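You operate a simulated robot arm through the tools that you are given. There is no shell and no other tool.

You run a simulated two-armed robot. Do the job below in one go: nothing can be reset, and whatever is moved stays where it is left.

## Task
Hold the beige cushion, zip it shut, plump it and brush the lint off the sofa arm.
Fine: zip before plumping; the lint brush goes back on the seat. Set down upright: lint brush. What is to be rubbed or washed off counts as gone when no trace of it is left.

It is judged by the outcome, as a careful person would: the job done as asked, and still so three seconds after it is handed in. It fails if anything else is knocked over, pushed out of place, dropped, spilled or broken.

## Robot
Two 7-joint arms with two-finger parallel grippers on one trunk, on a base that moves. Base frame: it is fixed to the floor where the robot stands at the start and does not move with it; the origin is under the middle of the robot, x ahead of it, y to its left, z up; the surface under the hand at the start is at about z = 450. Lengths are in mm, angles in degrees, forces in N, time in s.
The left shoulder is at the start at [80, 131, 947], the right one opposite. With the tool pointing down near the work surface each hand reaches from about 100 to 780 mm from the robot's upright axis, wherever it stands, measured 20 degrees to its own side. Places, roughly: lint [500, -800, 700]; zip of the beige cushion [500, -200, 500]. Payload 1.57 kg a hand.
The TCP of each hand is the grasp point between the finger pads, 30 mm short of the fingertips. In the tool frame z runs along the fingers and y along their closing line. The gripper opens to 110 mm. The fingers are 24 mm wide and 12 mm thick; the gripper's body (48 by 112 mm) begins 78 mm behind the TCP.
Orientation is that of the tool frame in the base frame, as [roll, pitch, yaw] about the fixed x, y, z axes, in that order (R = Rz(yaw) Ry(pitch) Rx(roll)). With the fingers straight down and closing along the base's y, the tool's x points along the base's -x, its y along +y and its z along -z.

## Interface
- The arms move only by the tool drive_tool. It takes "left_series", "right_series" or both (then of equal length, played together; a hand with none holds still); each is a list of rows, each an object (a shift or turn left out is 0, a gripper value left out holds the last) with "travel": the shift along the base's x, y, z in units of 25 mm (1.0 is 25 mm), a list of three; "rotation": the turn, a rotation vector about the base's x, y, z in units of 4 degrees (1.0 is 4 degrees), a list of three; "claw": the gripper command, from -1 (shut) to 1 (fully open), values between in proportion. In form: [{"travel": [dx, dy, dz], "rotation": [rx, ry, rz], "claw": claw}, ...]. A call has 1 to 20 rows; each row shifts and turns the commanded pose from where the row before left it. A call with a number of a shift or a turn outside -1 to 1 is refused whole. Each row takes 0.2 s and may step no farther than 50 mm and 8.6 degrees from the row before; otherwise, or with a gripper value out of range, the whole call is refused. A pose out of reach is approached as far as the arm can. The call stops where the force on the tool passes 40 N (or 10 N more than at its start, if that is more) or the arm is blocked; 0.2 s more then pass. Each finger travels about 108 mm/s and halts on what it meets, pressing with about 38 N; the grip force reading is that of the motor and also rises with nothing between the fingers. The clock runs only during rows and for 0.2 s after the last one: add rows that do not move to give the fingers time. The reply holds the time, the measured pose of the TCP, the force on the tool along the base axes, the opening and the grip force, in the units named above and with some noise, with the torque about the TCP (base axes, N m) and any sound that the robot's microphone picked up.
- Cameras (640 x 400 px; columns grow to the right, rows downward): "scene" is now at [-75.1, -41.5, 1397.3]; the picture's right is [-0.55, -0.83, 0.00], its down [-0.64, 0.42, -0.64] and it looks along [0.54, -0.35, -0.76] (base axes); focal length 294 px, centre (320, 200). "left" rides on the left gripper at [70, -16, -141] in its tool frame; the picture's right is [0.23, 0.97, 0.00], its down [-0.85, 0.20, -0.48] and it looks along [-0.47, 0.11, 0.88] (tool axes); focal length 222 px, centre (320, 200). "right" rides on the right gripper at [70, 16, -141] in its tool frame; the picture's right is [-0.23, 0.97, 0.00], its down [-0.85, -0.20, -0.48] and it looks along [-0.47, -0.11, 0.88] (tool axes); focal length 222 px, centre (320, 200). There is no depth. A picture from a camera that has moved, and an enlarged one, comes with that camera's place and axes in the base frame and with its lens.
- grab_frame(camera): a new picture of that camera. No time passes.
- drive_base(legs): drives the robot by 1 to 6 legs, each [ahead, left, turn to the left] in mm, mm and degrees, along the robot's own axes; the way and the turn of a leg run together, so that a leg with both is an arc; at most 1500 mm and 180 degrees a leg. The arms and the cameras ride along, it lands a little off, and it stops where it bumps. It gives what a move gives.
- head_to(pan, tilt): turns the head with the scene camera to pan (to the left, within 109 degrees either way) and tilt (down, from -29 to 69), counted from straight ahead of the robot. It gives what a move gives.
- inspect(camera, box): a new picture of the part [left, top, right, bottom] of that camera's present view, enlarged. No time passes.
- sign_off(): hands the job in; it is judged then, once.

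Nothing tells you exact positions but the pictures and the camera data. Unless the task says otherwise, let go and move clear before handing in.

The tools are called as a command line: name --argument value ..., lists and objects as JSON in quotes. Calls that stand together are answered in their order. drive_tool: Moves the arms, as the interface text tells. Its arguments: {"type":"object","properties":{"left_series":{"type":"array"},"right_series":{"type":"array"}},"required":[]} The other tools are called the same way: drive_base (legs) drives the base; head_to (pan, tilt) turns the head that bears the scene camera; grab_frame (camera) takes a picture; inspect (camera, box) takes an enlarged picture of a part of a camera's view; sign_off () hands the job in.

At the start:

```text
time: 0.0
left_ee_pos: [631.8, -89.1, 997.0]
left_ee_rot: [-180.0, 0.0, 180.0]
left_wrist_force: [0.2, 1.2, -0.1]
left_wrist_torque: [-0.01, 0.01, 0.01]
left_opening: 110.1
left_finger_force: 0.0
right_ee_pos: [498.3, -524.6, 1003.7]
right_ee_rot: [179.9, 0.0, -180.0]
right_wrist_force: [0.3, -0.6, 0.7]
right_wrist_torque: [0.01, -0.03, 0.0]
right_opening: 109.9
right_finger_force: 0.1
robot x, y, heading: [-2.6, 0.5, 0.2]
head pan, tilt (commanded): [-33.4, 49.8]
```

scene: 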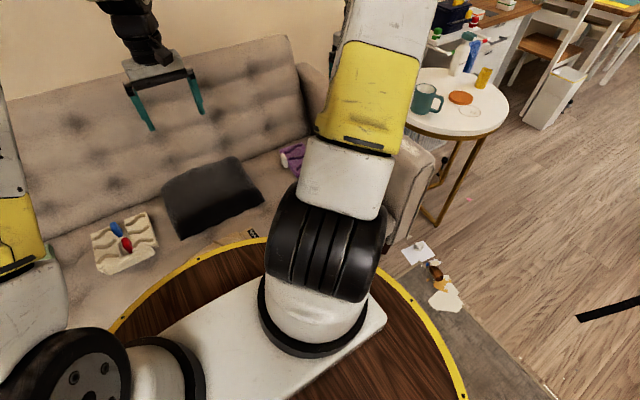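
right: 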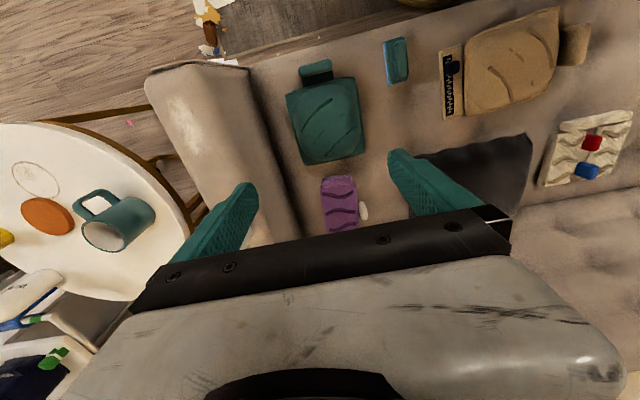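
left: 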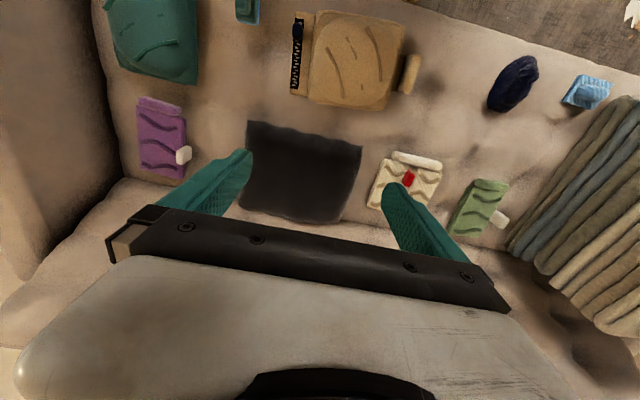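

I see a sofa with several objects: a tan/beige cushion with a zip strip, a dark cushion, teal, purple, cream and green cushions or pouches, and a sofa arm to the right. I'll enlarge the views to find the lint brush, the zip and the lint before I move.

inspect --camera "right" --box '[270, 0, 640, 230]'

inspect --camera "left" --box '[90, 0, 410, 200]'

inspect --camera "right" --box '[130, 40, 330, 250]'

inspect --camera "left" --box '[340, 40, 640, 240]'

inspect --camera "scene" --box '[0, 60, 320, 300]'

```text
1.73 times, centred on (455, 115) of right
camera zoom: at [427.4, -509.2, 1145.4], right [0.23, 0.97, 0.0], down [0.85, -0.2, 0.48], along [0.47, -0.11, -0.88], focal length 384 px, centre (86, 347)
```

zoom: 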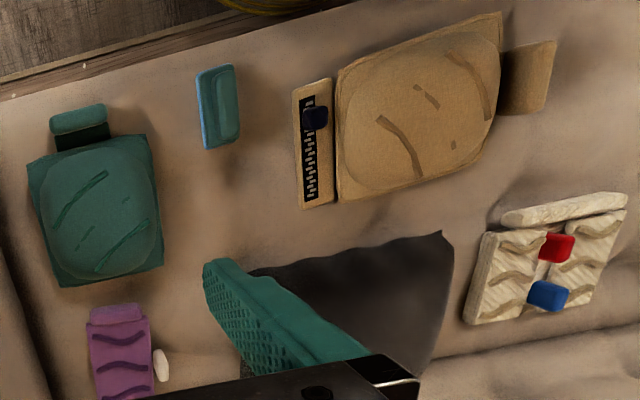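

```text
2.00 times, centred on (250, 100) of left
camera zoom: at [561.5, -105.8, 1139.3], right [-0.23, 0.97, 0.0], down [0.85, 0.2, 0.48], along [0.47, 0.11, -0.88], focal length 444 px, centre (460, 400)
```

zoom: 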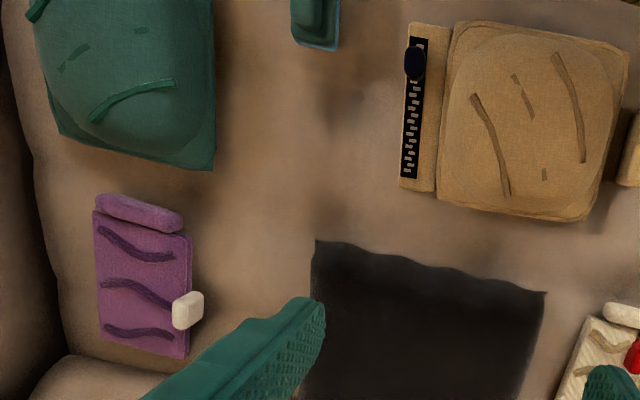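

```text
1.90 times, centred on (230, 145) of right
camera zoom: at [427.4, -509.2, 1145.4], right [0.23, 0.97, 0.0], down [0.85, -0.2, 0.48], along [0.47, -0.11, -0.88], focal length 423 px, centre (491, 305)
```

zoom: 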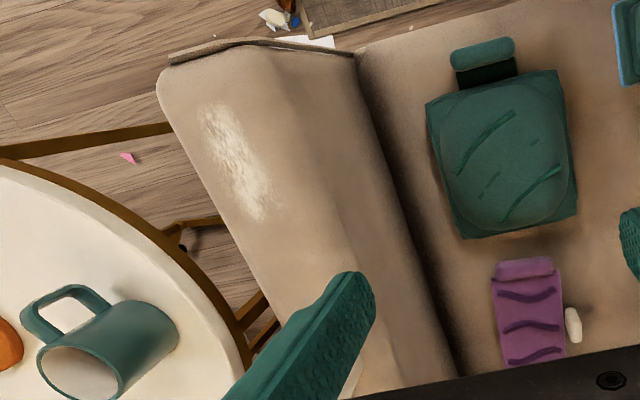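

```text
2.00 times, centred on (490, 140) of left
camera zoom: at [561.5, -105.8, 1139.3], right [-0.23, 0.97, 0.0], down [0.85, 0.2, 0.48], along [0.47, 0.11, -0.88], focal length 444 px, centre (-20, 320)
```

zoom: 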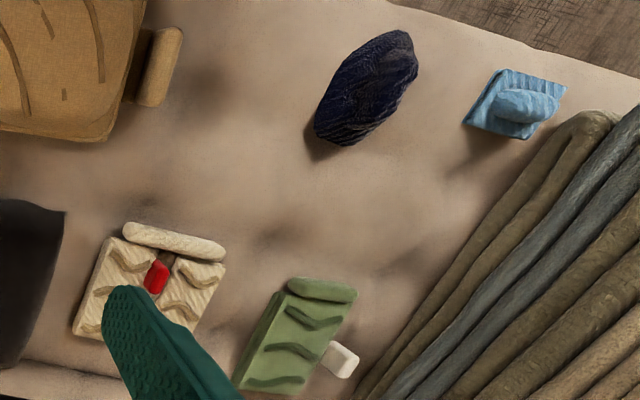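

```text
1.67 times, centred on (160, 180) of scene
camera zoom: at [-75.1, -41.5, 1397.3], right [-0.55, -0.83, 0.0], down [-0.64, 0.42, -0.64], along [0.54, -0.35, -0.76], focal length 489 px, centre (587, 233)
```

zoom: 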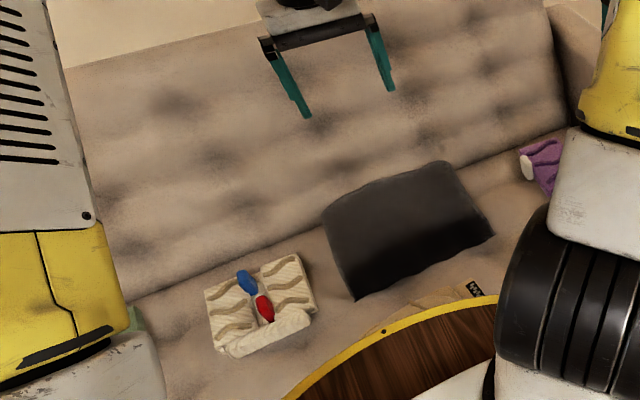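

The beige cushion, with its zip strip and slider on its right side, is near [500, -190]. The lint is on the sofa arm. I'll zoom in more on the zip, the small teal block and the light-blue object to work out which one is the lint brush.

inspect --camera "right" --box '[430, 30, 510, 130]'

inspect --camera "right" --box '[370, 25, 420, 95]'

inspect --camera "left" --box '[550, 60, 630, 120]'

inspect --camera "left" --box '[270, 0, 430, 120]'

inspect --camera "left" --box '[470, 40, 560, 120]'

inspect --camera "right" --box '[140, 50, 300, 250]'

```text
4.00 times, centred on (470, 80) of right
camera zoom: at [427.4, -509.2, 1145.4], right [0.23, 0.97, 0.0], down [0.85, -0.2, 0.48], along [0.47, -0.11, -0.88], focal length 888 px, centre (-280, 680)
```

zoom: 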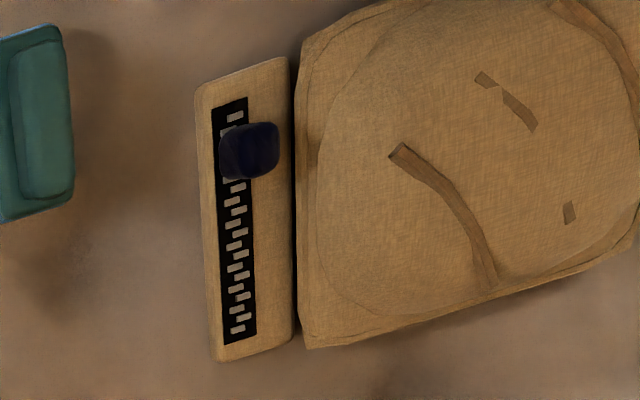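

```text
5.71 times, centred on (395, 60) of right
camera zoom: at [427.4, -509.2, 1145.4], right [0.23, 0.97, 0.0], down [0.85, -0.2, 0.48], along [0.47, -0.11, -0.88], focal length 1269 px, centre (-109, 1000)
```

zoom: 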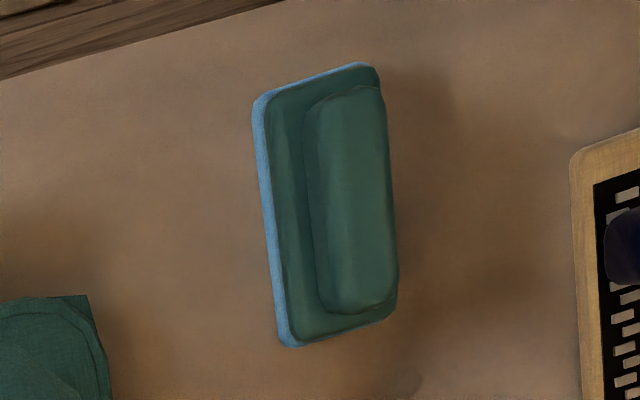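

```text
6.67 times, centred on (590, 90) of left
camera zoom: at [561.5, -105.8, 1139.3], right [-0.23, 0.97, 0.0], down [0.85, 0.2, 0.48], along [0.47, 0.11, -0.88], focal length 1481 px, centre (-1480, 933)
```

zoom: 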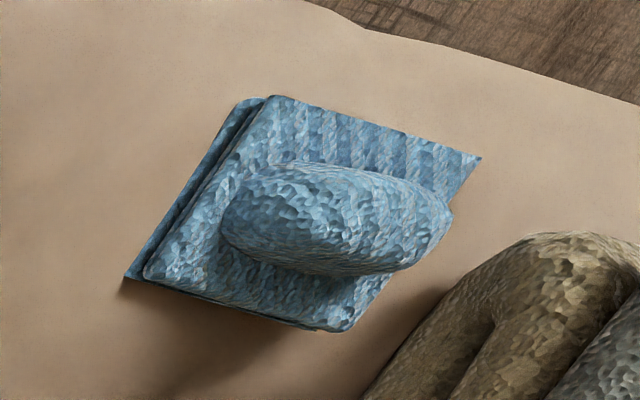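

```text
3.33 times, centred on (350, 60) of left
camera zoom: at [561.5, -105.8, 1139.3], right [-0.23, 0.97, 0.0], down [0.85, 0.2, 0.48], along [0.47, 0.11, -0.88], focal length 740 px, centre (220, 667)
```

zoom: 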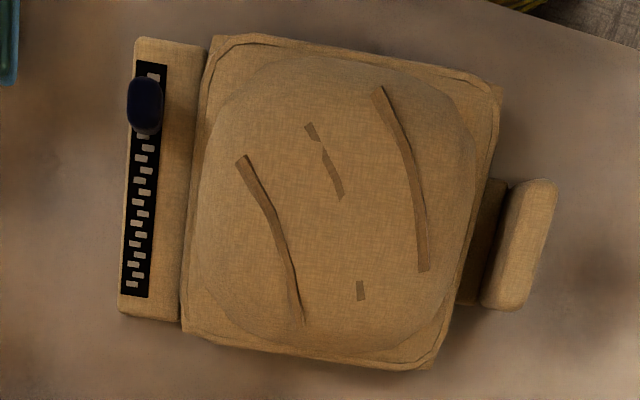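

```text
5.00 times, centred on (515, 80) of left
camera zoom: at [561.5, -105.8, 1139.3], right [-0.23, 0.97, 0.0], down [0.85, 0.2, 0.48], along [0.47, 0.11, -0.88], focal length 1111 px, centre (-655, 800)
```

zoom: 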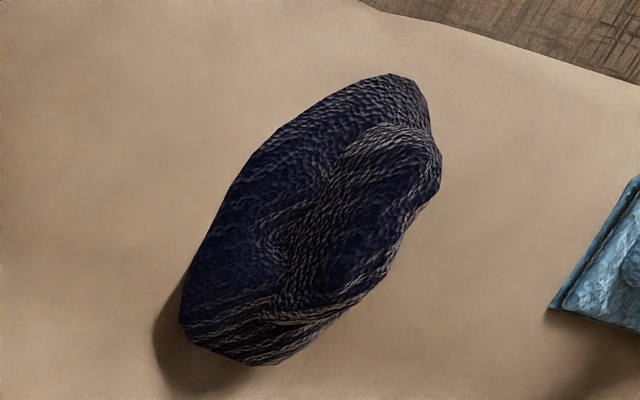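

```text
2.00 times, centred on (220, 150) of right
camera zoom: at [427.4, -509.2, 1145.4], right [0.23, 0.97, 0.0], down [0.85, -0.2, 0.48], along [0.47, -0.11, -0.88], focal length 444 px, centre (520, 300)
```

zoom: 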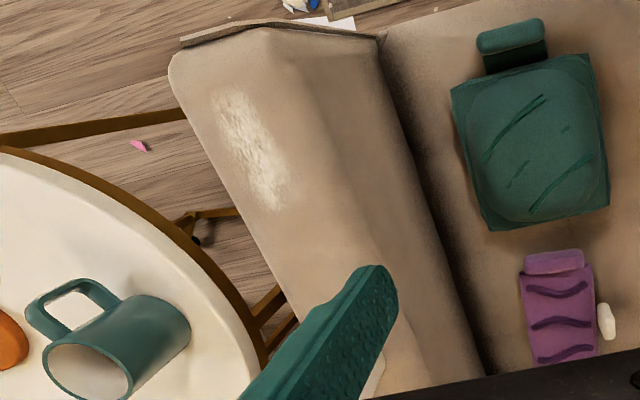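

I take the teal block with the blue pad and grip ridge, at about [434, -316, 470], to be the lint brush. The beige cushion's slider is at about [485, -178, 500] and its hold tab at about [500, 115, 490]. I'll bring both hands above their areas for closer views.

drive_tool --left_series '[{"travel": [-0.3, 0.57, -0.56]}, {"travel": [-0.3, 0.57, -0.56]}, {"travel": [-0.3, 0.57, -0.56]}, {"travel": [-0.3, 0.57, -0.56]}, {"travel": [-0.3, 0.57, -0.56]}, {"travel": [-0.3, 0.57, -0.56]}, {"travel": [-0.3, 0.57, -0.56]}, {"travel": [-0.3, 0.57, -0.56]}, {"travel": [-0.3, 0.57, -0.56]}, {"travel": [-0.3, 0.57, -0.56]}, {"travel": [-0.3, 0.57, -0.56]}, {"travel": [-0.3, 0.57, -0.56]}, {"travel": [-0.3, 0.57, -0.56]}, {"travel": [-0.3, 0.57, -0.56]}]' --right_series '[{"travel": [-0.05, 0.9, -0.7]}, {"travel": [-0.05, 0.9, -0.7]}, {"travel": [-0.05, 0.9, -0.7]}, {"travel": [-0.05, 0.9, -0.7]}, {"travel": [-0.05, 0.9, -0.7]}, {"travel": [-0.05, 0.9, -0.7]}, {"travel": [-0.05, 0.9, -0.7]}, {"travel": [-0.05, 0.9, -0.7]}, {"travel": [-0.05, 0.9, -0.7]}, {"travel": [-0.05, 0.9, -0.7]}, {"travel": [-0.05, 0.9, -0.7]}, {"travel": [-0.05, 0.9, -0.7]}, {"travel": [-0.05, 0.9, -0.7]}, {"travel": [-0.05, 0.9, -0.7]}]'

grab_frame --camera "left"

grab_frame --camera "right"

grab_frame --camera "scene"

```text
time: 3.0
left_ee_pos: [526.6, 110.1, 804.2]
left_ee_rot: [179.9, -0.1, -179.9]
left_wrist_force: [-0.1, -0.2, -0.1]
left_wrist_torque: [0.02, 0.01, -0.03]
left_opening: 109.9
left_finger_force: 0.1
right_ee_pos: [482.8, -209.5, 760.1]
right_ee_rot: [-179.8, 0.0, 180.0]
right_wrist_force: [0.6, -0.3, -0.8]
right_wrist_torque: [0.0, -0.01, -0.05]
right_opening: 110.0
right_finger_force: 0.0
robot x, y, heading: [3.4, -2.9, 0.1]
head pan, tilt (commanded): [-33.4, 49.8]
```

```text
taken
camera left: at [456.7, 93.3, 945.8], right [-0.23, 0.97, 0.0], down [0.85, 0.2, 0.48], along [0.47, 0.11, -0.88], focal length 222 px, centre (320, 200)
```

left: 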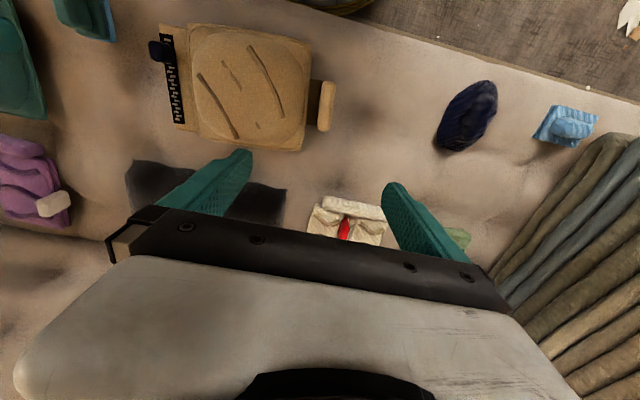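

```text
taken
camera right: at [412.1, -192.8, 901.3], right [0.23, 0.97, 0.0], down [0.85, -0.2, 0.48], along [0.47, -0.11, -0.88], focal length 222 px, centre (320, 200)
```

right: 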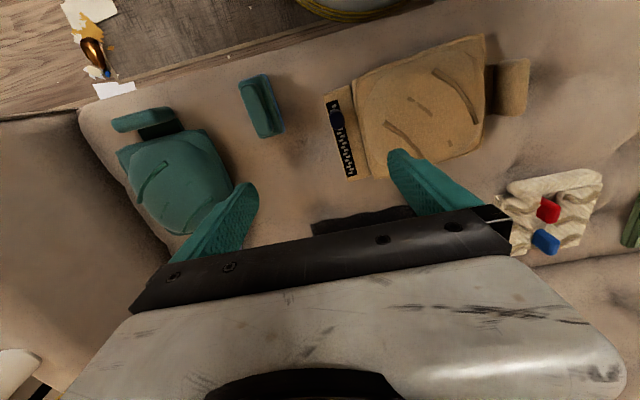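

```text
taken
camera scene: at [-75.3, -41.7, 1397.3], right [-0.55, -0.83, 0.0], down [-0.64, 0.42, -0.65], along [0.54, -0.35, -0.76], focal length 294 px, centre (320, 200)
```

scene: 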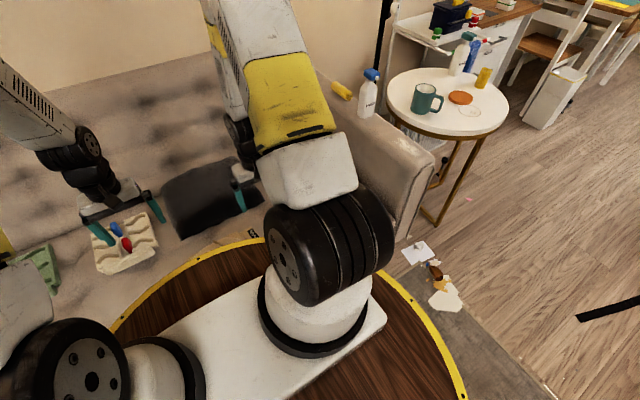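

Both hands are now above the cushion and I can see its tab, the zip strip with its dark-blue slider, and the brush. I'll enlarge each one to measure it.

inspect --camera "left" --box '[140, 10, 350, 160]'

inspect --camera "right" --box '[310, 30, 540, 190]'

inspect --camera "right" --box '[220, 50, 320, 150]'

inspect --camera "scene" --box '[310, 60, 480, 300]'

```text
2.67 times, centred on (245, 85) of left
camera zoom: at [456.7, 93.3, 945.8], right [-0.23, 0.97, 0.0], down [0.85, 0.2, 0.48], along [0.47, 0.11, -0.88], focal length 592 px, centre (520, 507)
```

zoom: 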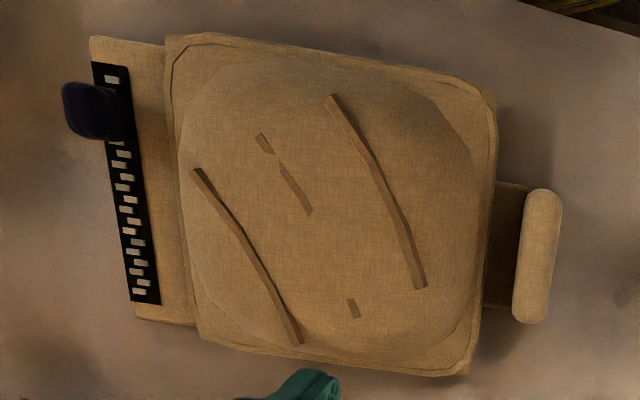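

```text
2.50 times, centred on (425, 110) of right
camera zoom: at [412.1, -192.8, 901.3], right [0.23, 0.97, 0.0], down [0.85, -0.2, 0.48], along [0.47, -0.11, -0.88], focal length 555 px, centre (58, 425)
```

zoom: 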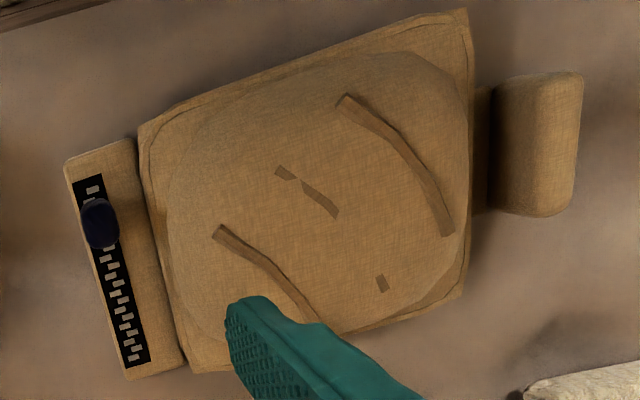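

```text
4.00 times, centred on (270, 100) of right
camera zoom: at [412.1, -192.8, 901.3], right [0.23, 0.97, 0.0], down [0.85, -0.2, 0.48], along [0.47, -0.11, -0.88], focal length 888 px, centre (520, 600)
```

zoom: 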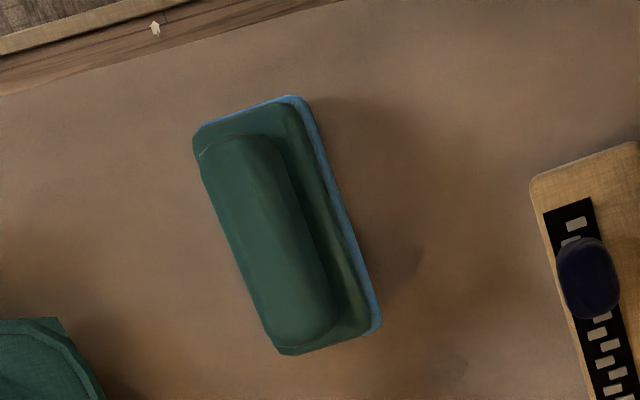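

```text
1.67 times, centred on (395, 180) of scene
camera zoom: at [-75.3, -41.7, 1397.3], right [-0.55, -0.83, 0.0], down [-0.64, 0.42, -0.65], along [0.54, -0.35, -0.76], focal length 489 px, centre (195, 233)
```

zoom: 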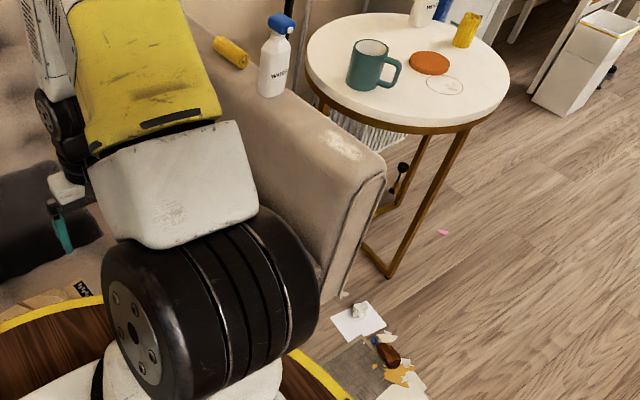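

Triangulating gives the slider knob at about [480, -179], z 476–512. The zip runs to x≈600 with a yaw of about 7°, and the tab bar is centred at about [503, 116] with its top at z≈500. I'll pre-shape the left hand over the tab, and move the right hand over the slider at a height that stays clear.

drive_tool --left_series '[{"travel": [-0.118, 0.03, -0.92], "rotation": [0, 0, 0.875], "claw": -0.16}, {"travel": [-0.118, 0.03, -0.92], "rotation": [0, 0, 0.875]}, {"travel": [-0.118, 0.03, -0.92]}, {"travel": [-0.118, 0.03, -0.92]}, {"travel": [-0.118, 0.03, -0.92]}, {"travel": [-0.118, 0.03, -0.92]}, {"travel": [-0.118, 0.03, -0.92]}, {"travel": [-0.118, 0.03, -0.92]}]' --right_series '[{"travel": [0, 0.15, -0.7], "rotation": [0, 0, 0.875], "claw": -0.2}, {"travel": [0, 0.15, -0.7], "rotation": [0, 0, 0.875]}, {"travel": [0, 0.15, -0.7]}, {"travel": [0, 0.15, -0.7]}, {"travel": [0, 0.15, -0.7]}, {"travel": [0, 0.15, -0.7]}, {"travel": [0, 0.15, -0.7]}, {"travel": [0, 0.15, -0.7]}]'

grab_frame --camera "left"

grab_frame --camera "right"

```text
time: 4.8
left_ee_pos: [502.9, 116.3, 619.1]
left_ee_rot: [179.9, 0.1, -173.0]
left_wrist_force: [-0.2, 0.1, 0.2]
left_wrist_torque: [0.01, 0.01, 0.0]
left_opening: 46.1
left_finger_force: 0.1
right_ee_pos: [481.7, -179.5, 619.8]
right_ee_rot: [180.0, 0.1, -173.0]
right_wrist_force: [-0.1, -0.5, -0.1]
right_wrist_torque: [0.01, -0.01, 0.0]
right_opening: 44.1
right_finger_force: 0.0
robot x, y, heading: [-1.8, -0.4, 0.1]
head pan, tilt (commanded): [-33.4, 49.8]
```

```text
taken
camera left: at [435.5, 91.2, 759.9], right [-0.34, 0.94, 0.0], down [0.82, 0.3, 0.48], along [0.45, 0.16, -0.88], focal length 222 px, centre (320, 200)
```

left: 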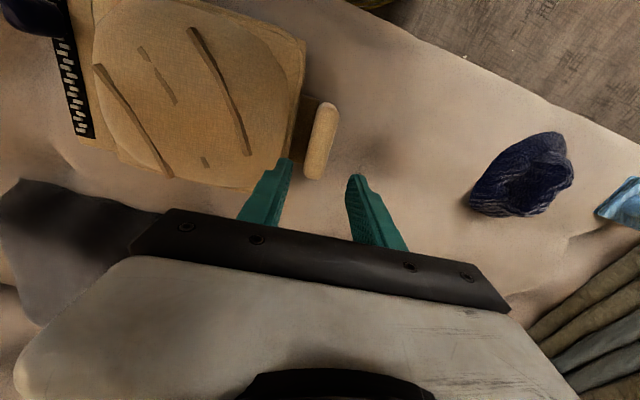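

```text
taken
camera right: at [410.1, -171.4, 761.0], right [0.11, 0.99, 0.0], down [0.87, -0.09, 0.48], along [0.48, -0.05, -0.88], focal length 222 px, centre (320, 200)
```

right: 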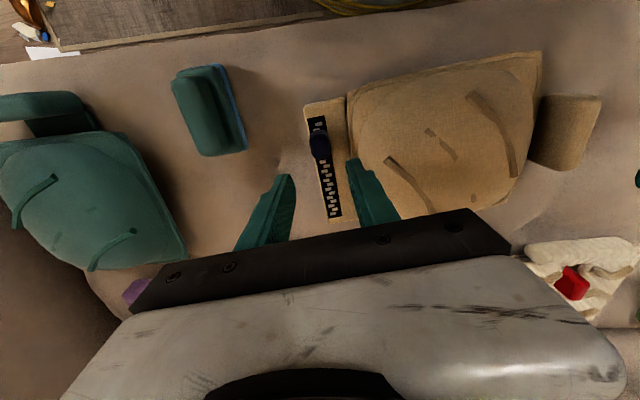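

The hands are lined up over the tab and the slider. I'll zoom in to check the alignment before lowering them.

inspect --camera "left" --box '[230, 70, 420, 250]'

inspect --camera "right" --box '[230, 80, 420, 240]'

```text
2.22 times, centred on (325, 160) of left
camera zoom: at [435.5, 91.2, 759.9], right [-0.34, 0.94, 0.0], down [0.82, 0.3, 0.48], along [0.45, 0.16, -0.88], focal length 494 px, centre (309, 289)
```

zoom: 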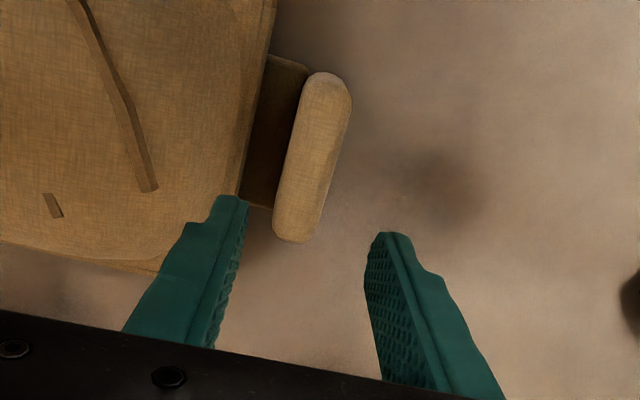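

```text
2.50 times, centred on (325, 160) of right
camera zoom: at [410.1, -171.4, 761.0], right [0.11, 0.99, 0.0], down [0.87, -0.09, 0.48], along [0.48, -0.05, -0.88], focal length 555 px, centre (308, 300)
```

zoom: 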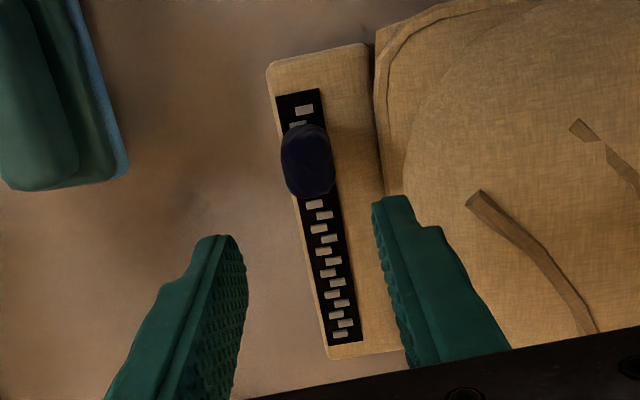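

The alignment is good. I'll shift the left hand 2 mm toward -y, narrow it to 40 mm, and lower it onto the tab bar before closing.

drive_tool --left_series '[{"travel": [0, -0.08, 0], "claw": -0.27}, {"travel": [0, 0, -0.8]}, {"travel": [0, 0, -0.8]}, {"travel": [0, 0, -0.8]}, {"travel": [0, 0, -0.8]}, {"travel": [0, 0, -0.6]}, {"travel": [0, 0, -0.4]}, {"travel": [0, 0, -0.3]}]'

inspect --camera "left" --box '[200, 60, 440, 240]'

inspect --camera "right" --box '[430, 40, 640, 240]'

```text
time: 6.6
left_ee_pos: [502.8, 115.1, 504.8]
left_ee_rot: [180.0, -0.1, -173.0]
left_wrist_force: [-0.7, -0.1, -0.1]
left_wrist_torque: [0.03, 0.01, 0.0]
left_opening: 40.2
left_finger_force: 0.1
right_ee_pos: [481.6, -178.7, 620.0]
right_ee_rot: [180.0, 0.1, -172.9]
right_wrist_force: [0.0, -0.3, 0.7]
right_wrist_torque: [0.04, 0.0, -0.04]
right_opening: 44.3
right_finger_force: 0.0
robot x, y, heading: [-2.0, -3.7, -0.1]
head pan, tilt (commanded): [-33.4, 49.8]
```

```text
2.22 times, centred on (320, 150) of left
camera zoom: at [435.5, 90.1, 646.3], right [-0.34, 0.94, 0.0], down [0.82, 0.3, 0.48], along [0.45, 0.16, -0.88], focal length 494 px, centre (320, 311)
```

zoom: 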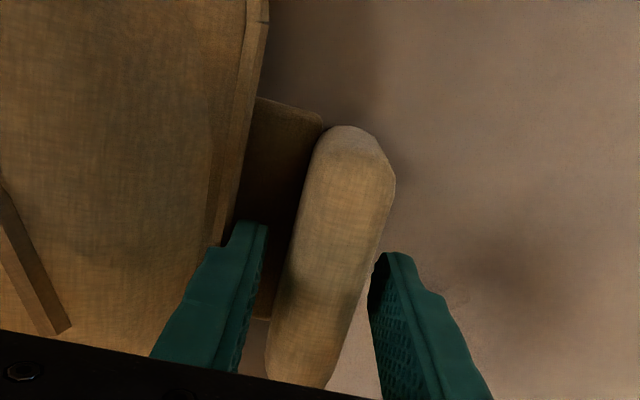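

```text
2.00 times, centred on (535, 140) of right
camera zoom: at [410.2, -171.5, 761.2], right [0.11, 0.99, 0.0], down [0.87, -0.09, 0.48], along [0.48, -0.05, -0.88], focal length 444 px, centre (-110, 320)
```

zoom: 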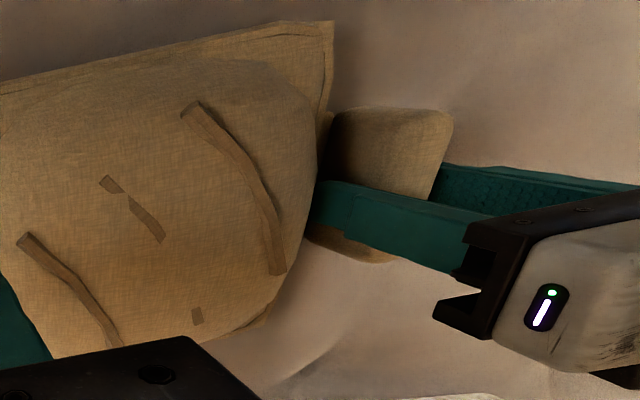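

The fingers straddle the tab bar with room on both sides. I'll go down about 10 mm more and then close.

drive_tool --left_series '[{"travel": [0, 0, -0.2]}, {"travel": [0, 0, -0.2]}, {"claw": -1}, {"claw": -1}, {"claw": -1}]'

inspect --camera "left" --box '[140, 20, 440, 240]'

inspect --camera "right" --box '[230, 80, 420, 240]'

```text
time: 7.8
left_ee_pos: [501.5, 113.9, 493.6]
left_ee_rot: [179.9, 0.0, -173.0]
left_wrist_force: [-0.8, 0.9, 0.0]
left_wrist_torque: [0.05, 0.12, -0.17]
left_opening: 25.6
left_finger_force: 37.0
right_ee_pos: [482.7, -179.1, 619.3]
right_ee_rot: [-180.0, 0.0, -173.0]
right_wrist_force: [-0.9, 0.4, 0.1]
right_wrist_torque: [0.02, 0.02, -0.01]
right_opening: 44.1
right_finger_force: 0.2
robot x, y, heading: [0.4, -2.6, -0.0]
head pan, tilt (commanded): [-33.4, 49.8]
```

```text
1.82 times, centred on (290, 130) of left
camera zoom: at [435.2, 89.6, 636.3], right [-0.34, 0.94, 0.0], down [0.82, 0.3, 0.48], along [0.45, 0.16, -0.88], focal length 404 px, centre (374, 327)
```

zoom: 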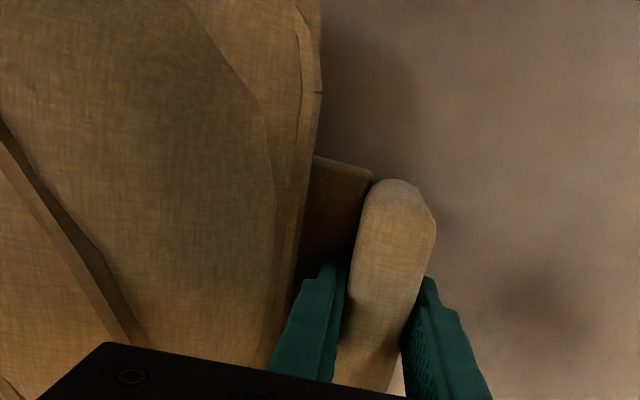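

```text
2.50 times, centred on (325, 160) of right
camera zoom: at [410.2, -171.5, 761.1], right [0.11, 0.99, 0.0], down [0.87, -0.09, 0.48], along [0.48, -0.05, -0.88], focal length 555 px, centre (308, 300)
```

zoom: 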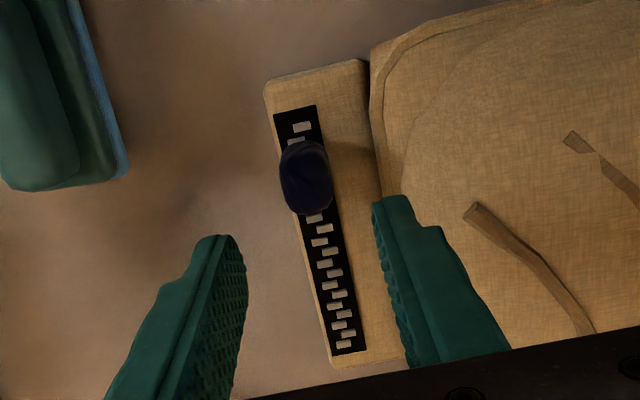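

The left hand holds the tab with 37 N at an opening of 25.6 mm. The cushion shifted slightly, so the slider is now at about [488, -180.5]. I'll lower the right hand onto it.

drive_tool --right_series '[{"travel": [0.22, -0.06, 0], "claw": -0.31}, {"travel": [0, 0, -0.8]}, {"travel": [0, 0, -0.8]}, {"travel": [0, 0, -0.8]}, {"travel": [0, 0, -0.8]}]'

inspect --camera "right" --box '[230, 60, 420, 240]'

grab_frame --camera "left"

```text
time: 9.0
left_ee_pos: [503.2, 114.2, 495.3]
left_ee_rot: [-180.0, 0.0, -173.0]
left_wrist_force: [-0.4, 0.2, -1.1]
left_wrist_torque: [0.11, 0.06, -0.06]
left_opening: 25.9
left_finger_force: 36.7
right_ee_pos: [487.8, -181.7, 537.5]
right_ee_rot: [-179.9, 0.1, -173.0]
right_wrist_force: [-0.8, -0.4, 0.4]
right_wrist_torque: [0.0, 0.01, 0.01]
right_opening: 38.0
right_finger_force: 0.0
robot x, y, heading: [-1.3, -0.1, 0.3]
head pan, tilt (commanded): [-33.4, 49.8]
```

```text
2.22 times, centred on (325, 150) of right
camera zoom: at [416.0, -173.9, 679.3], right [0.11, 0.99, 0.0], down [0.87, -0.09, 0.48], along [0.48, -0.05, -0.88], focal length 494 px, centre (309, 311)
```

zoom: 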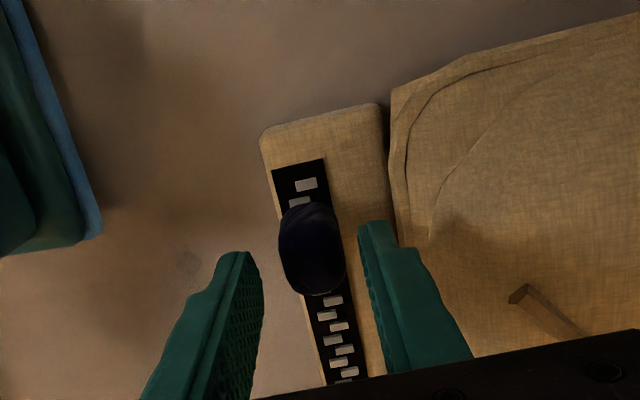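

```text
taken
camera left: at [435.3, 89.5, 636.3], right [-0.34, 0.94, 0.0], down [0.82, 0.3, 0.48], along [0.45, 0.16, -0.88], focal length 222 px, centre (320, 200)
```

left: 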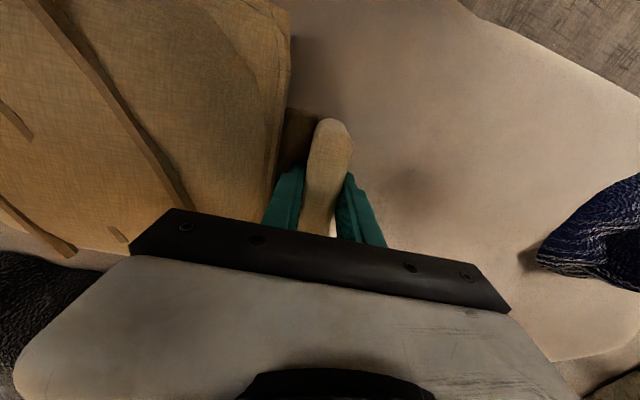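

The knob sits centred between the fingers. I'll go down the last 26 mm and close.

drive_tool --right_series '[{"travel": [0, 0, -0.5]}, {"travel": [0, 0, -0.5]}]'

inspect --camera "right" --box '[230, 60, 420, 240]'

```text
time: 9.6
left_ee_pos: [501.9, 115.3, 494.1]
left_ee_rot: [-180.0, 0.0, -173.0]
left_wrist_force: [-0.2, 0.7, 0.7]
left_wrist_torque: [0.1, 0.1, -0.07]
left_opening: 25.6
left_finger_force: 36.6
right_ee_pos: [486.6, -181.4, 512.7]
right_ee_rot: [179.9, 0.0, -173.0]
right_wrist_force: [-0.6, 0.7, 0.4]
right_wrist_torque: [-0.04, 0.01, 0.0]
right_opening: 38.1
right_finger_force: 0.0
robot x, y, heading: [2.9, 0.7, 0.1]
head pan, tilt (commanded): [-33.4, 49.8]
```

```text
2.22 times, centred on (325, 150) of right
camera zoom: at [415.7, -174.0, 655.0], right [0.11, 0.99, 0.0], down [0.87, -0.09, 0.48], along [0.48, -0.05, -0.88], focal length 494 px, centre (309, 311)
```

zoom: 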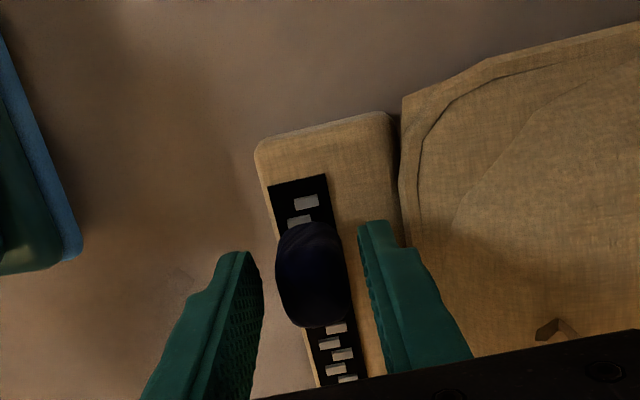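

drive_tool --right_series '[{"claw": -1}, {"claw": -1}, {"claw": -1}]'

inspect --camera "right" --box '[230, 60, 420, 240]'

```text
time: 10.4
left_ee_pos: [502.3, 114.3, 494.8]
left_ee_rot: [180.0, 0.0, -173.0]
left_wrist_force: [-0.6, -4.8, 0.9]
left_wrist_torque: [0.01, 0.07, -0.01]
left_opening: 25.7
left_finger_force: 37.2
right_ee_pos: [486.6, -181.1, 513.9]
right_ee_rot: [-180.0, 0.0, -173.0]
right_wrist_force: [1.0, 4.3, 0.2]
right_wrist_torque: [0.05, 0.01, -0.13]
right_opening: 23.0
right_finger_force: 35.5
robot x, y, heading: [-0.6, -2.3, -0.1]
head pan, tilt (commanded): [-33.4, 49.8]
```

```text
2.22 times, centred on (325, 150) of right
camera zoom: at [415.6, -173.6, 655.1], right [0.11, 0.99, 0.0], down [0.87, -0.09, 0.48], along [0.48, -0.05, -0.88], focal length 494 px, centre (309, 311)
```

zoom: 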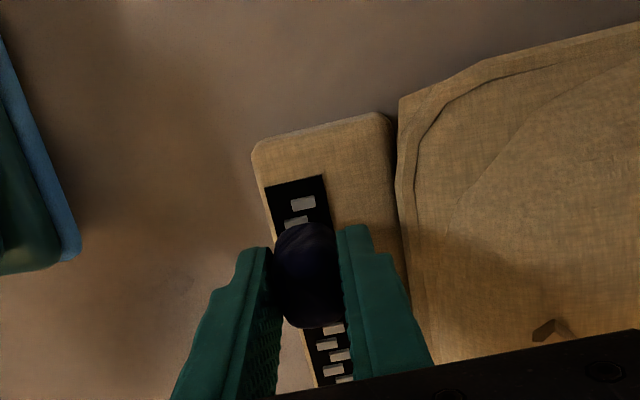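

The slider is gripped at 23 mm and 35 N. I'll pull it along the zip toward +x with the 6.6° yaw, a bit at a time, watching the force.

drive_tool --right_series '[{"travel": [0.4, 0.046, 0]}, {"travel": [0.4, 0.046, 0]}, {"travel": [0.4, 0.046, 0]}]'

inspect --camera "right" --box '[230, 20, 420, 240]'

grab_frame --camera "left"

```text
time: 11.2
left_ee_pos: [503.6, 112.7, 495.0]
left_ee_rot: [-179.9, 0.1, -173.1]
left_wrist_force: [2.8, -9.7, -0.2]
left_wrist_torque: [0.33, -0.07, 0.56]
left_opening: 25.7
left_finger_force: 36.7
right_ee_pos: [514.7, -178.0, 512.8]
right_ee_rot: [180.0, 0.0, -173.1]
right_wrist_force: [-3.1, 10.1, 3.2]
right_wrist_torque: [0.17, 0.16, 0.17]
right_opening: 23.0
right_finger_force: 35.4
robot x, y, heading: [-0.2, -0.6, -0.0]
head pan, tilt (commanded): [-33.4, 49.8]
```

```text
1.82 times, centred on (325, 130) of right
camera zoom: at [443.2, -170.7, 655.1], right [0.11, 0.99, 0.0], down [0.87, -0.09, 0.48], along [0.47, -0.05, -0.88], focal length 404 px, centre (311, 327)
```

zoom: 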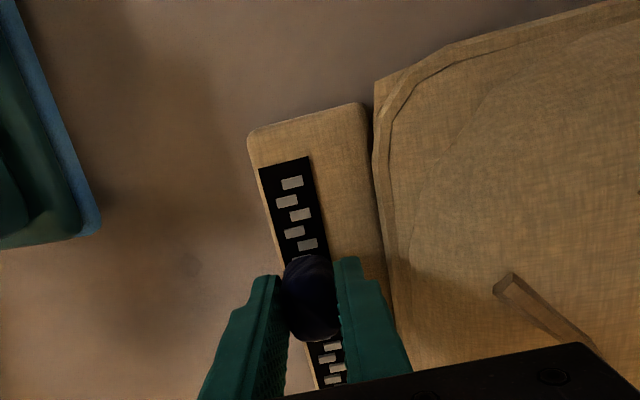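

```text
taken
camera left: at [435.6, 89.1, 636.5], right [-0.34, 0.94, 0.0], down [0.82, 0.3, 0.48], along [0.45, 0.16, -0.88], focal length 222 px, centre (320, 200)
```

left: 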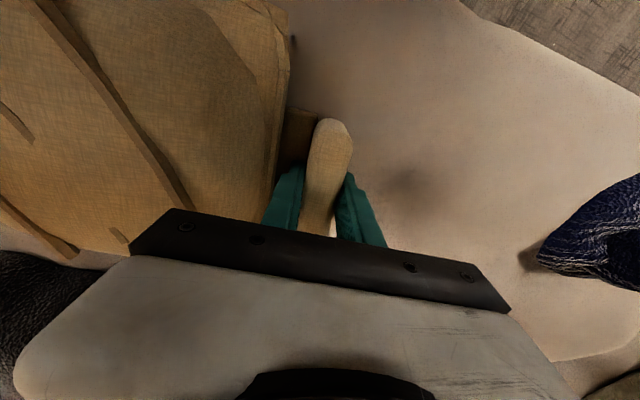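

The slider is moving along its track. The side force shows the path should lean a bit more toward +y, so I'll continue with that correction.

drive_tool --right_series '[{"travel": [0.4, 0.08, 0]}, {"travel": [0.4, 0.08, 0]}, {"travel": [0.4, 0.08, 0]}]'

inspect --camera "right" --box '[230, 0, 420, 240]'

```text
time: 12.0
left_ee_pos: [503.7, 114.3, 495.5]
left_ee_rot: [-180.0, 0.0, -173.0]
left_wrist_force: [3.4, -6.8, 0.7]
left_wrist_torque: [-0.15, -0.49, 0.49]
left_opening: 25.7
left_finger_force: 36.9
right_ee_pos: [544.8, -172.8, 514.1]
right_ee_rot: [-179.9, 0.0, -173.0]
right_wrist_force: [-4.5, 6.7, -0.4]
right_wrist_torque: [0.08, 0.54, 0.37]
right_opening: 23.1
right_finger_force: 35.5
robot x, y, heading: [1.4, -0.9, 0.2]
head pan, tilt (commanded): [-33.4, 49.8]
```

```text
1.67 times, centred on (325, 120) of right
camera zoom: at [473.6, -165.6, 655.2], right [0.11, 0.99, 0.0], down [0.87, -0.09, 0.48], along [0.48, -0.05, -0.88], focal length 370 px, centre (312, 333)
```

zoom: 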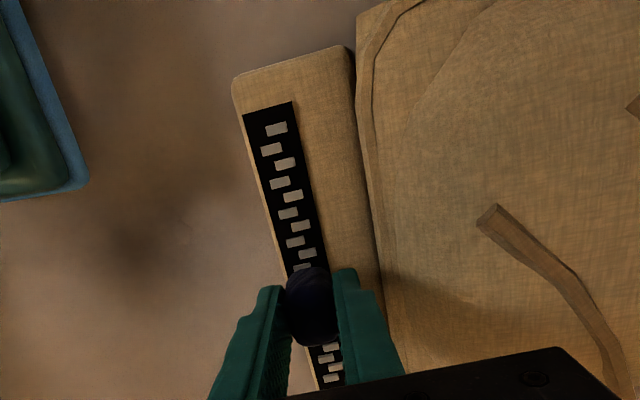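

drive_tool --right_series '[{"travel": [0.4, 0.065, 0]}, {"travel": [0.4, 0.065, 0]}, {"travel": [0.4, 0.065, 0]}]'

inspect --camera "right" --box '[230, 0, 420, 240]'

```text
time: 12.8
left_ee_pos: [503.2, 115.0, 494.6]
left_ee_rot: [-180.0, 0.0, -173.1]
left_wrist_force: [3.1, 0.6, 1.3]
left_wrist_torque: [-0.6, -0.36, 0.44]
left_opening: 25.8
left_finger_force: 36.8
right_ee_pos: [575.8, -168.8, 514.5]
right_ee_rot: [-179.9, 0.1, -173.0]
right_wrist_force: [-3.1, 1.2, -1.5]
right_wrist_torque: [-0.12, 0.24, 0.35]
right_opening: 23.1
right_finger_force: 35.7
robot x, y, heading: [4.6, 1.6, 0.1]
head pan, tilt (commanded): [-33.4, 49.8]
```

```text
1.67 times, centred on (325, 120) of right
camera zoom: at [504.0, -161.1, 655.8], right [0.11, 0.99, 0.0], down [0.87, -0.09, 0.48], along [0.48, -0.05, -0.88], focal length 370 px, centre (312, 333)
```

zoom: 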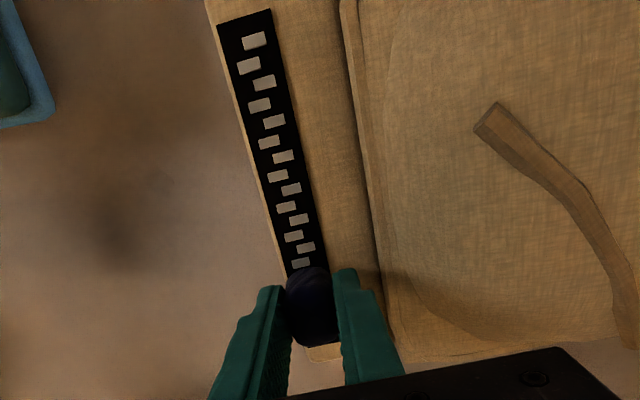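

It's nearly at the far end. I'll keep going in small steps until I reach the stop.

drive_tool --right_series '[{"travel": [0.2, 0.025, 0]}, {"travel": [0.2, 0.025, 0]}, {"travel": [0.2, 0.025, 0]}]'

inspect --camera "right" --box '[230, 0, 420, 240]'

```text
time: 13.6
left_ee_pos: [501.8, 114.1, 493.8]
left_ee_rot: [179.8, 0.0, -172.9]
left_wrist_force: [1.1, 6.7, 3.3]
left_wrist_torque: [-1.04, -0.44, 0.63]
left_opening: 25.8
left_finger_force: 37.1
right_ee_pos: [591.6, -167.1, 516.8]
right_ee_rot: [-179.9, 0.0, -173.0]
right_wrist_force: [-1.7, -6.8, -3.5]
right_wrist_torque: [-0.42, -0.03, 0.45]
right_opening: 23.2
right_finger_force: 35.6
robot x, y, heading: [2.5, -0.6, 0.1]
head pan, tilt (commanded): [-33.4, 49.8]
```

```text
1.67 times, centred on (325, 120) of right
camera zoom: at [519.9, -158.6, 657.0], right [0.11, 0.99, 0.0], down [0.87, -0.09, 0.48], along [0.48, -0.05, -0.88], focal length 370 px, centre (312, 333)
```

zoom: 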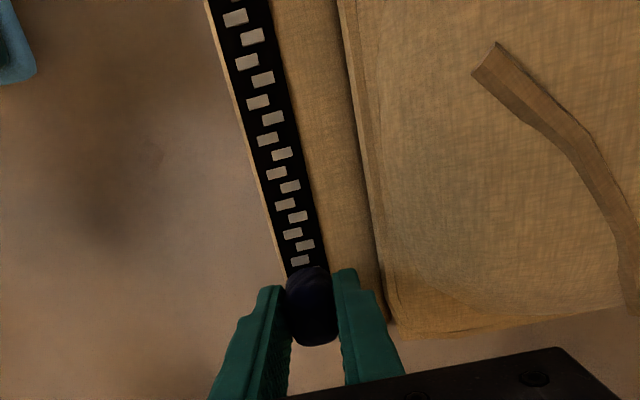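

grab_frame --camera "right"

inspect --camera "left" --box '[0, 0, 340, 260]'

inspect --camera "right" --box '[270, 120, 380, 220]'

```text
taken
camera right: at [519.9, -158.6, 657.0], right [0.11, 0.99, 0.0], down [0.87, -0.09, 0.48], along [0.48, -0.05, -0.88], focal length 222 px, centre (320, 200)
```

right: 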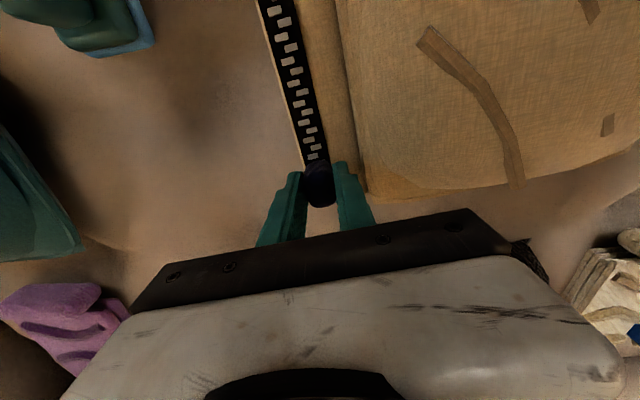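

```text
1.54 times, centred on (170, 130) of left
camera zoom: at [435.4, 90.3, 636.3], right [-0.34, 0.94, 0.0], down [0.82, 0.3, 0.48], along [0.45, 0.17, -0.88], focal length 342 px, centre (551, 308)
```

zoom: 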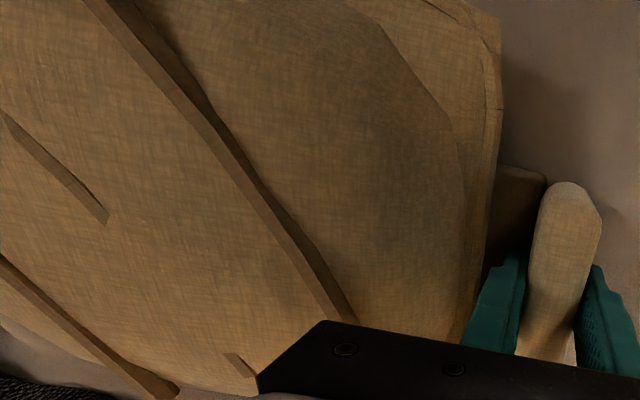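

```text
4.00 times, centred on (325, 170) of right
camera zoom: at [519.9, -158.6, 657.0], right [0.11, 0.99, 0.0], down [0.87, -0.09, 0.48], along [0.48, -0.05, -0.88], focal length 888 px, centre (300, 320)
```

zoom: 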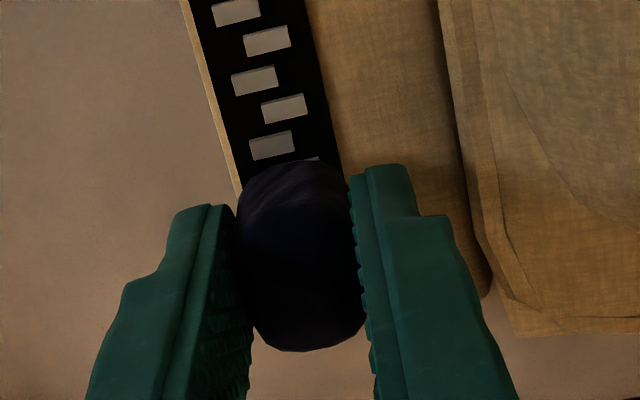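

The knob is at the strip's far end. I'll nudge it slightly further, easing the side force, to see whether there's a hard stop.

drive_tool --right_series '[{"travel": [0.12, -0.1, -0.05]}, {"travel": [0.12, -0.02, 0]}]'

inspect --camera "right" --box '[230, 0, 420, 240]'

```text
time: 14.2
left_ee_pos: [503.6, 113.9, 494.4]
left_ee_rot: [-179.9, 0.1, -173.0]
left_wrist_force: [4.7, -1.9, -1.5]
left_wrist_torque: [0.44, 0.35, 0.83]
left_opening: 25.8
left_finger_force: 36.8
right_ee_pos: [596.7, -168.2, 512.9]
right_ee_rot: [-180.0, 0.0, -173.0]
right_wrist_force: [-5.4, 2.1, 1.1]
right_wrist_torque: [0.11, -0.14, 0.42]
right_opening: 23.0
right_finger_force: 35.4
robot x, y, heading: [0.9, -0.5, -0.0]
head pan, tilt (commanded): [-33.4, 49.8]
```

```text
1.67 times, centred on (325, 120) of right
camera zoom: at [525.0, -160.3, 655.2], right [0.11, 0.99, 0.0], down [0.87, -0.09, 0.48], along [0.48, -0.05, -0.88], focal length 370 px, centre (312, 333)
```

zoom: 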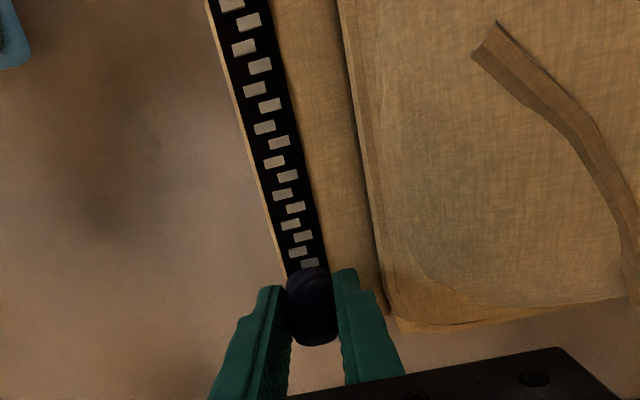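

drive_tool --right_series '[{"travel": [0.12, 0.015, 0]}, {"travel": [0.12, 0.015, 0]}]'

inspect --camera "right" --box '[230, 0, 420, 240]'

```text
time: 14.8
left_ee_pos: [504.2, 113.6, 494.5]
left_ee_rot: [-179.9, 0.2, -173.0]
left_wrist_force: [2.4, 1.1, -1.5]
left_wrist_torque: [0.39, 0.31, 0.6]
left_opening: 25.9
left_finger_force: 37.1
right_ee_pos: [599.8, -166.8, 514.2]
right_ee_rot: [-180.0, -0.6, -173.0]
right_wrist_force: [-6.1, 0.2, 13.7]
right_wrist_torque: [0.19, -0.36, 0.45]
right_opening: 23.0
right_finger_force: 35.7
robot x, y, heading: [-1.6, -1.1, -0.1]
head pan, tilt (commanded): [-33.4, 49.8]
stopped in row 2 (right hand): the force on the tool passed its limit at 42 N (the readings are from after the stop); the commanded pose is now the measured one
```

```text
1.67 times, centred on (325, 120) of right
camera zoom: at [529.1, -159.6, 655.5], right [0.11, 0.99, 0.0], down [0.88, -0.09, 0.47], along [0.47, -0.05, -0.88], focal length 370 px, centre (312, 333)
```

zoom: 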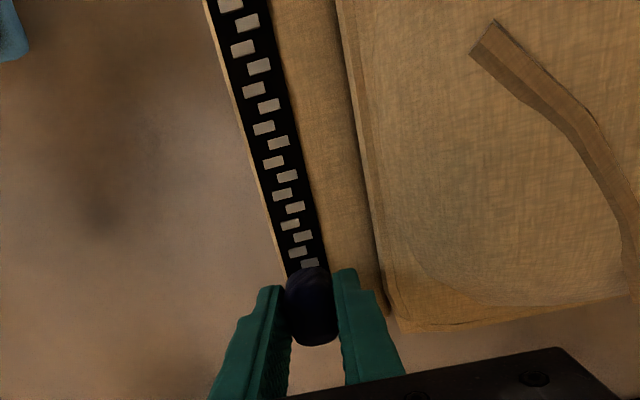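

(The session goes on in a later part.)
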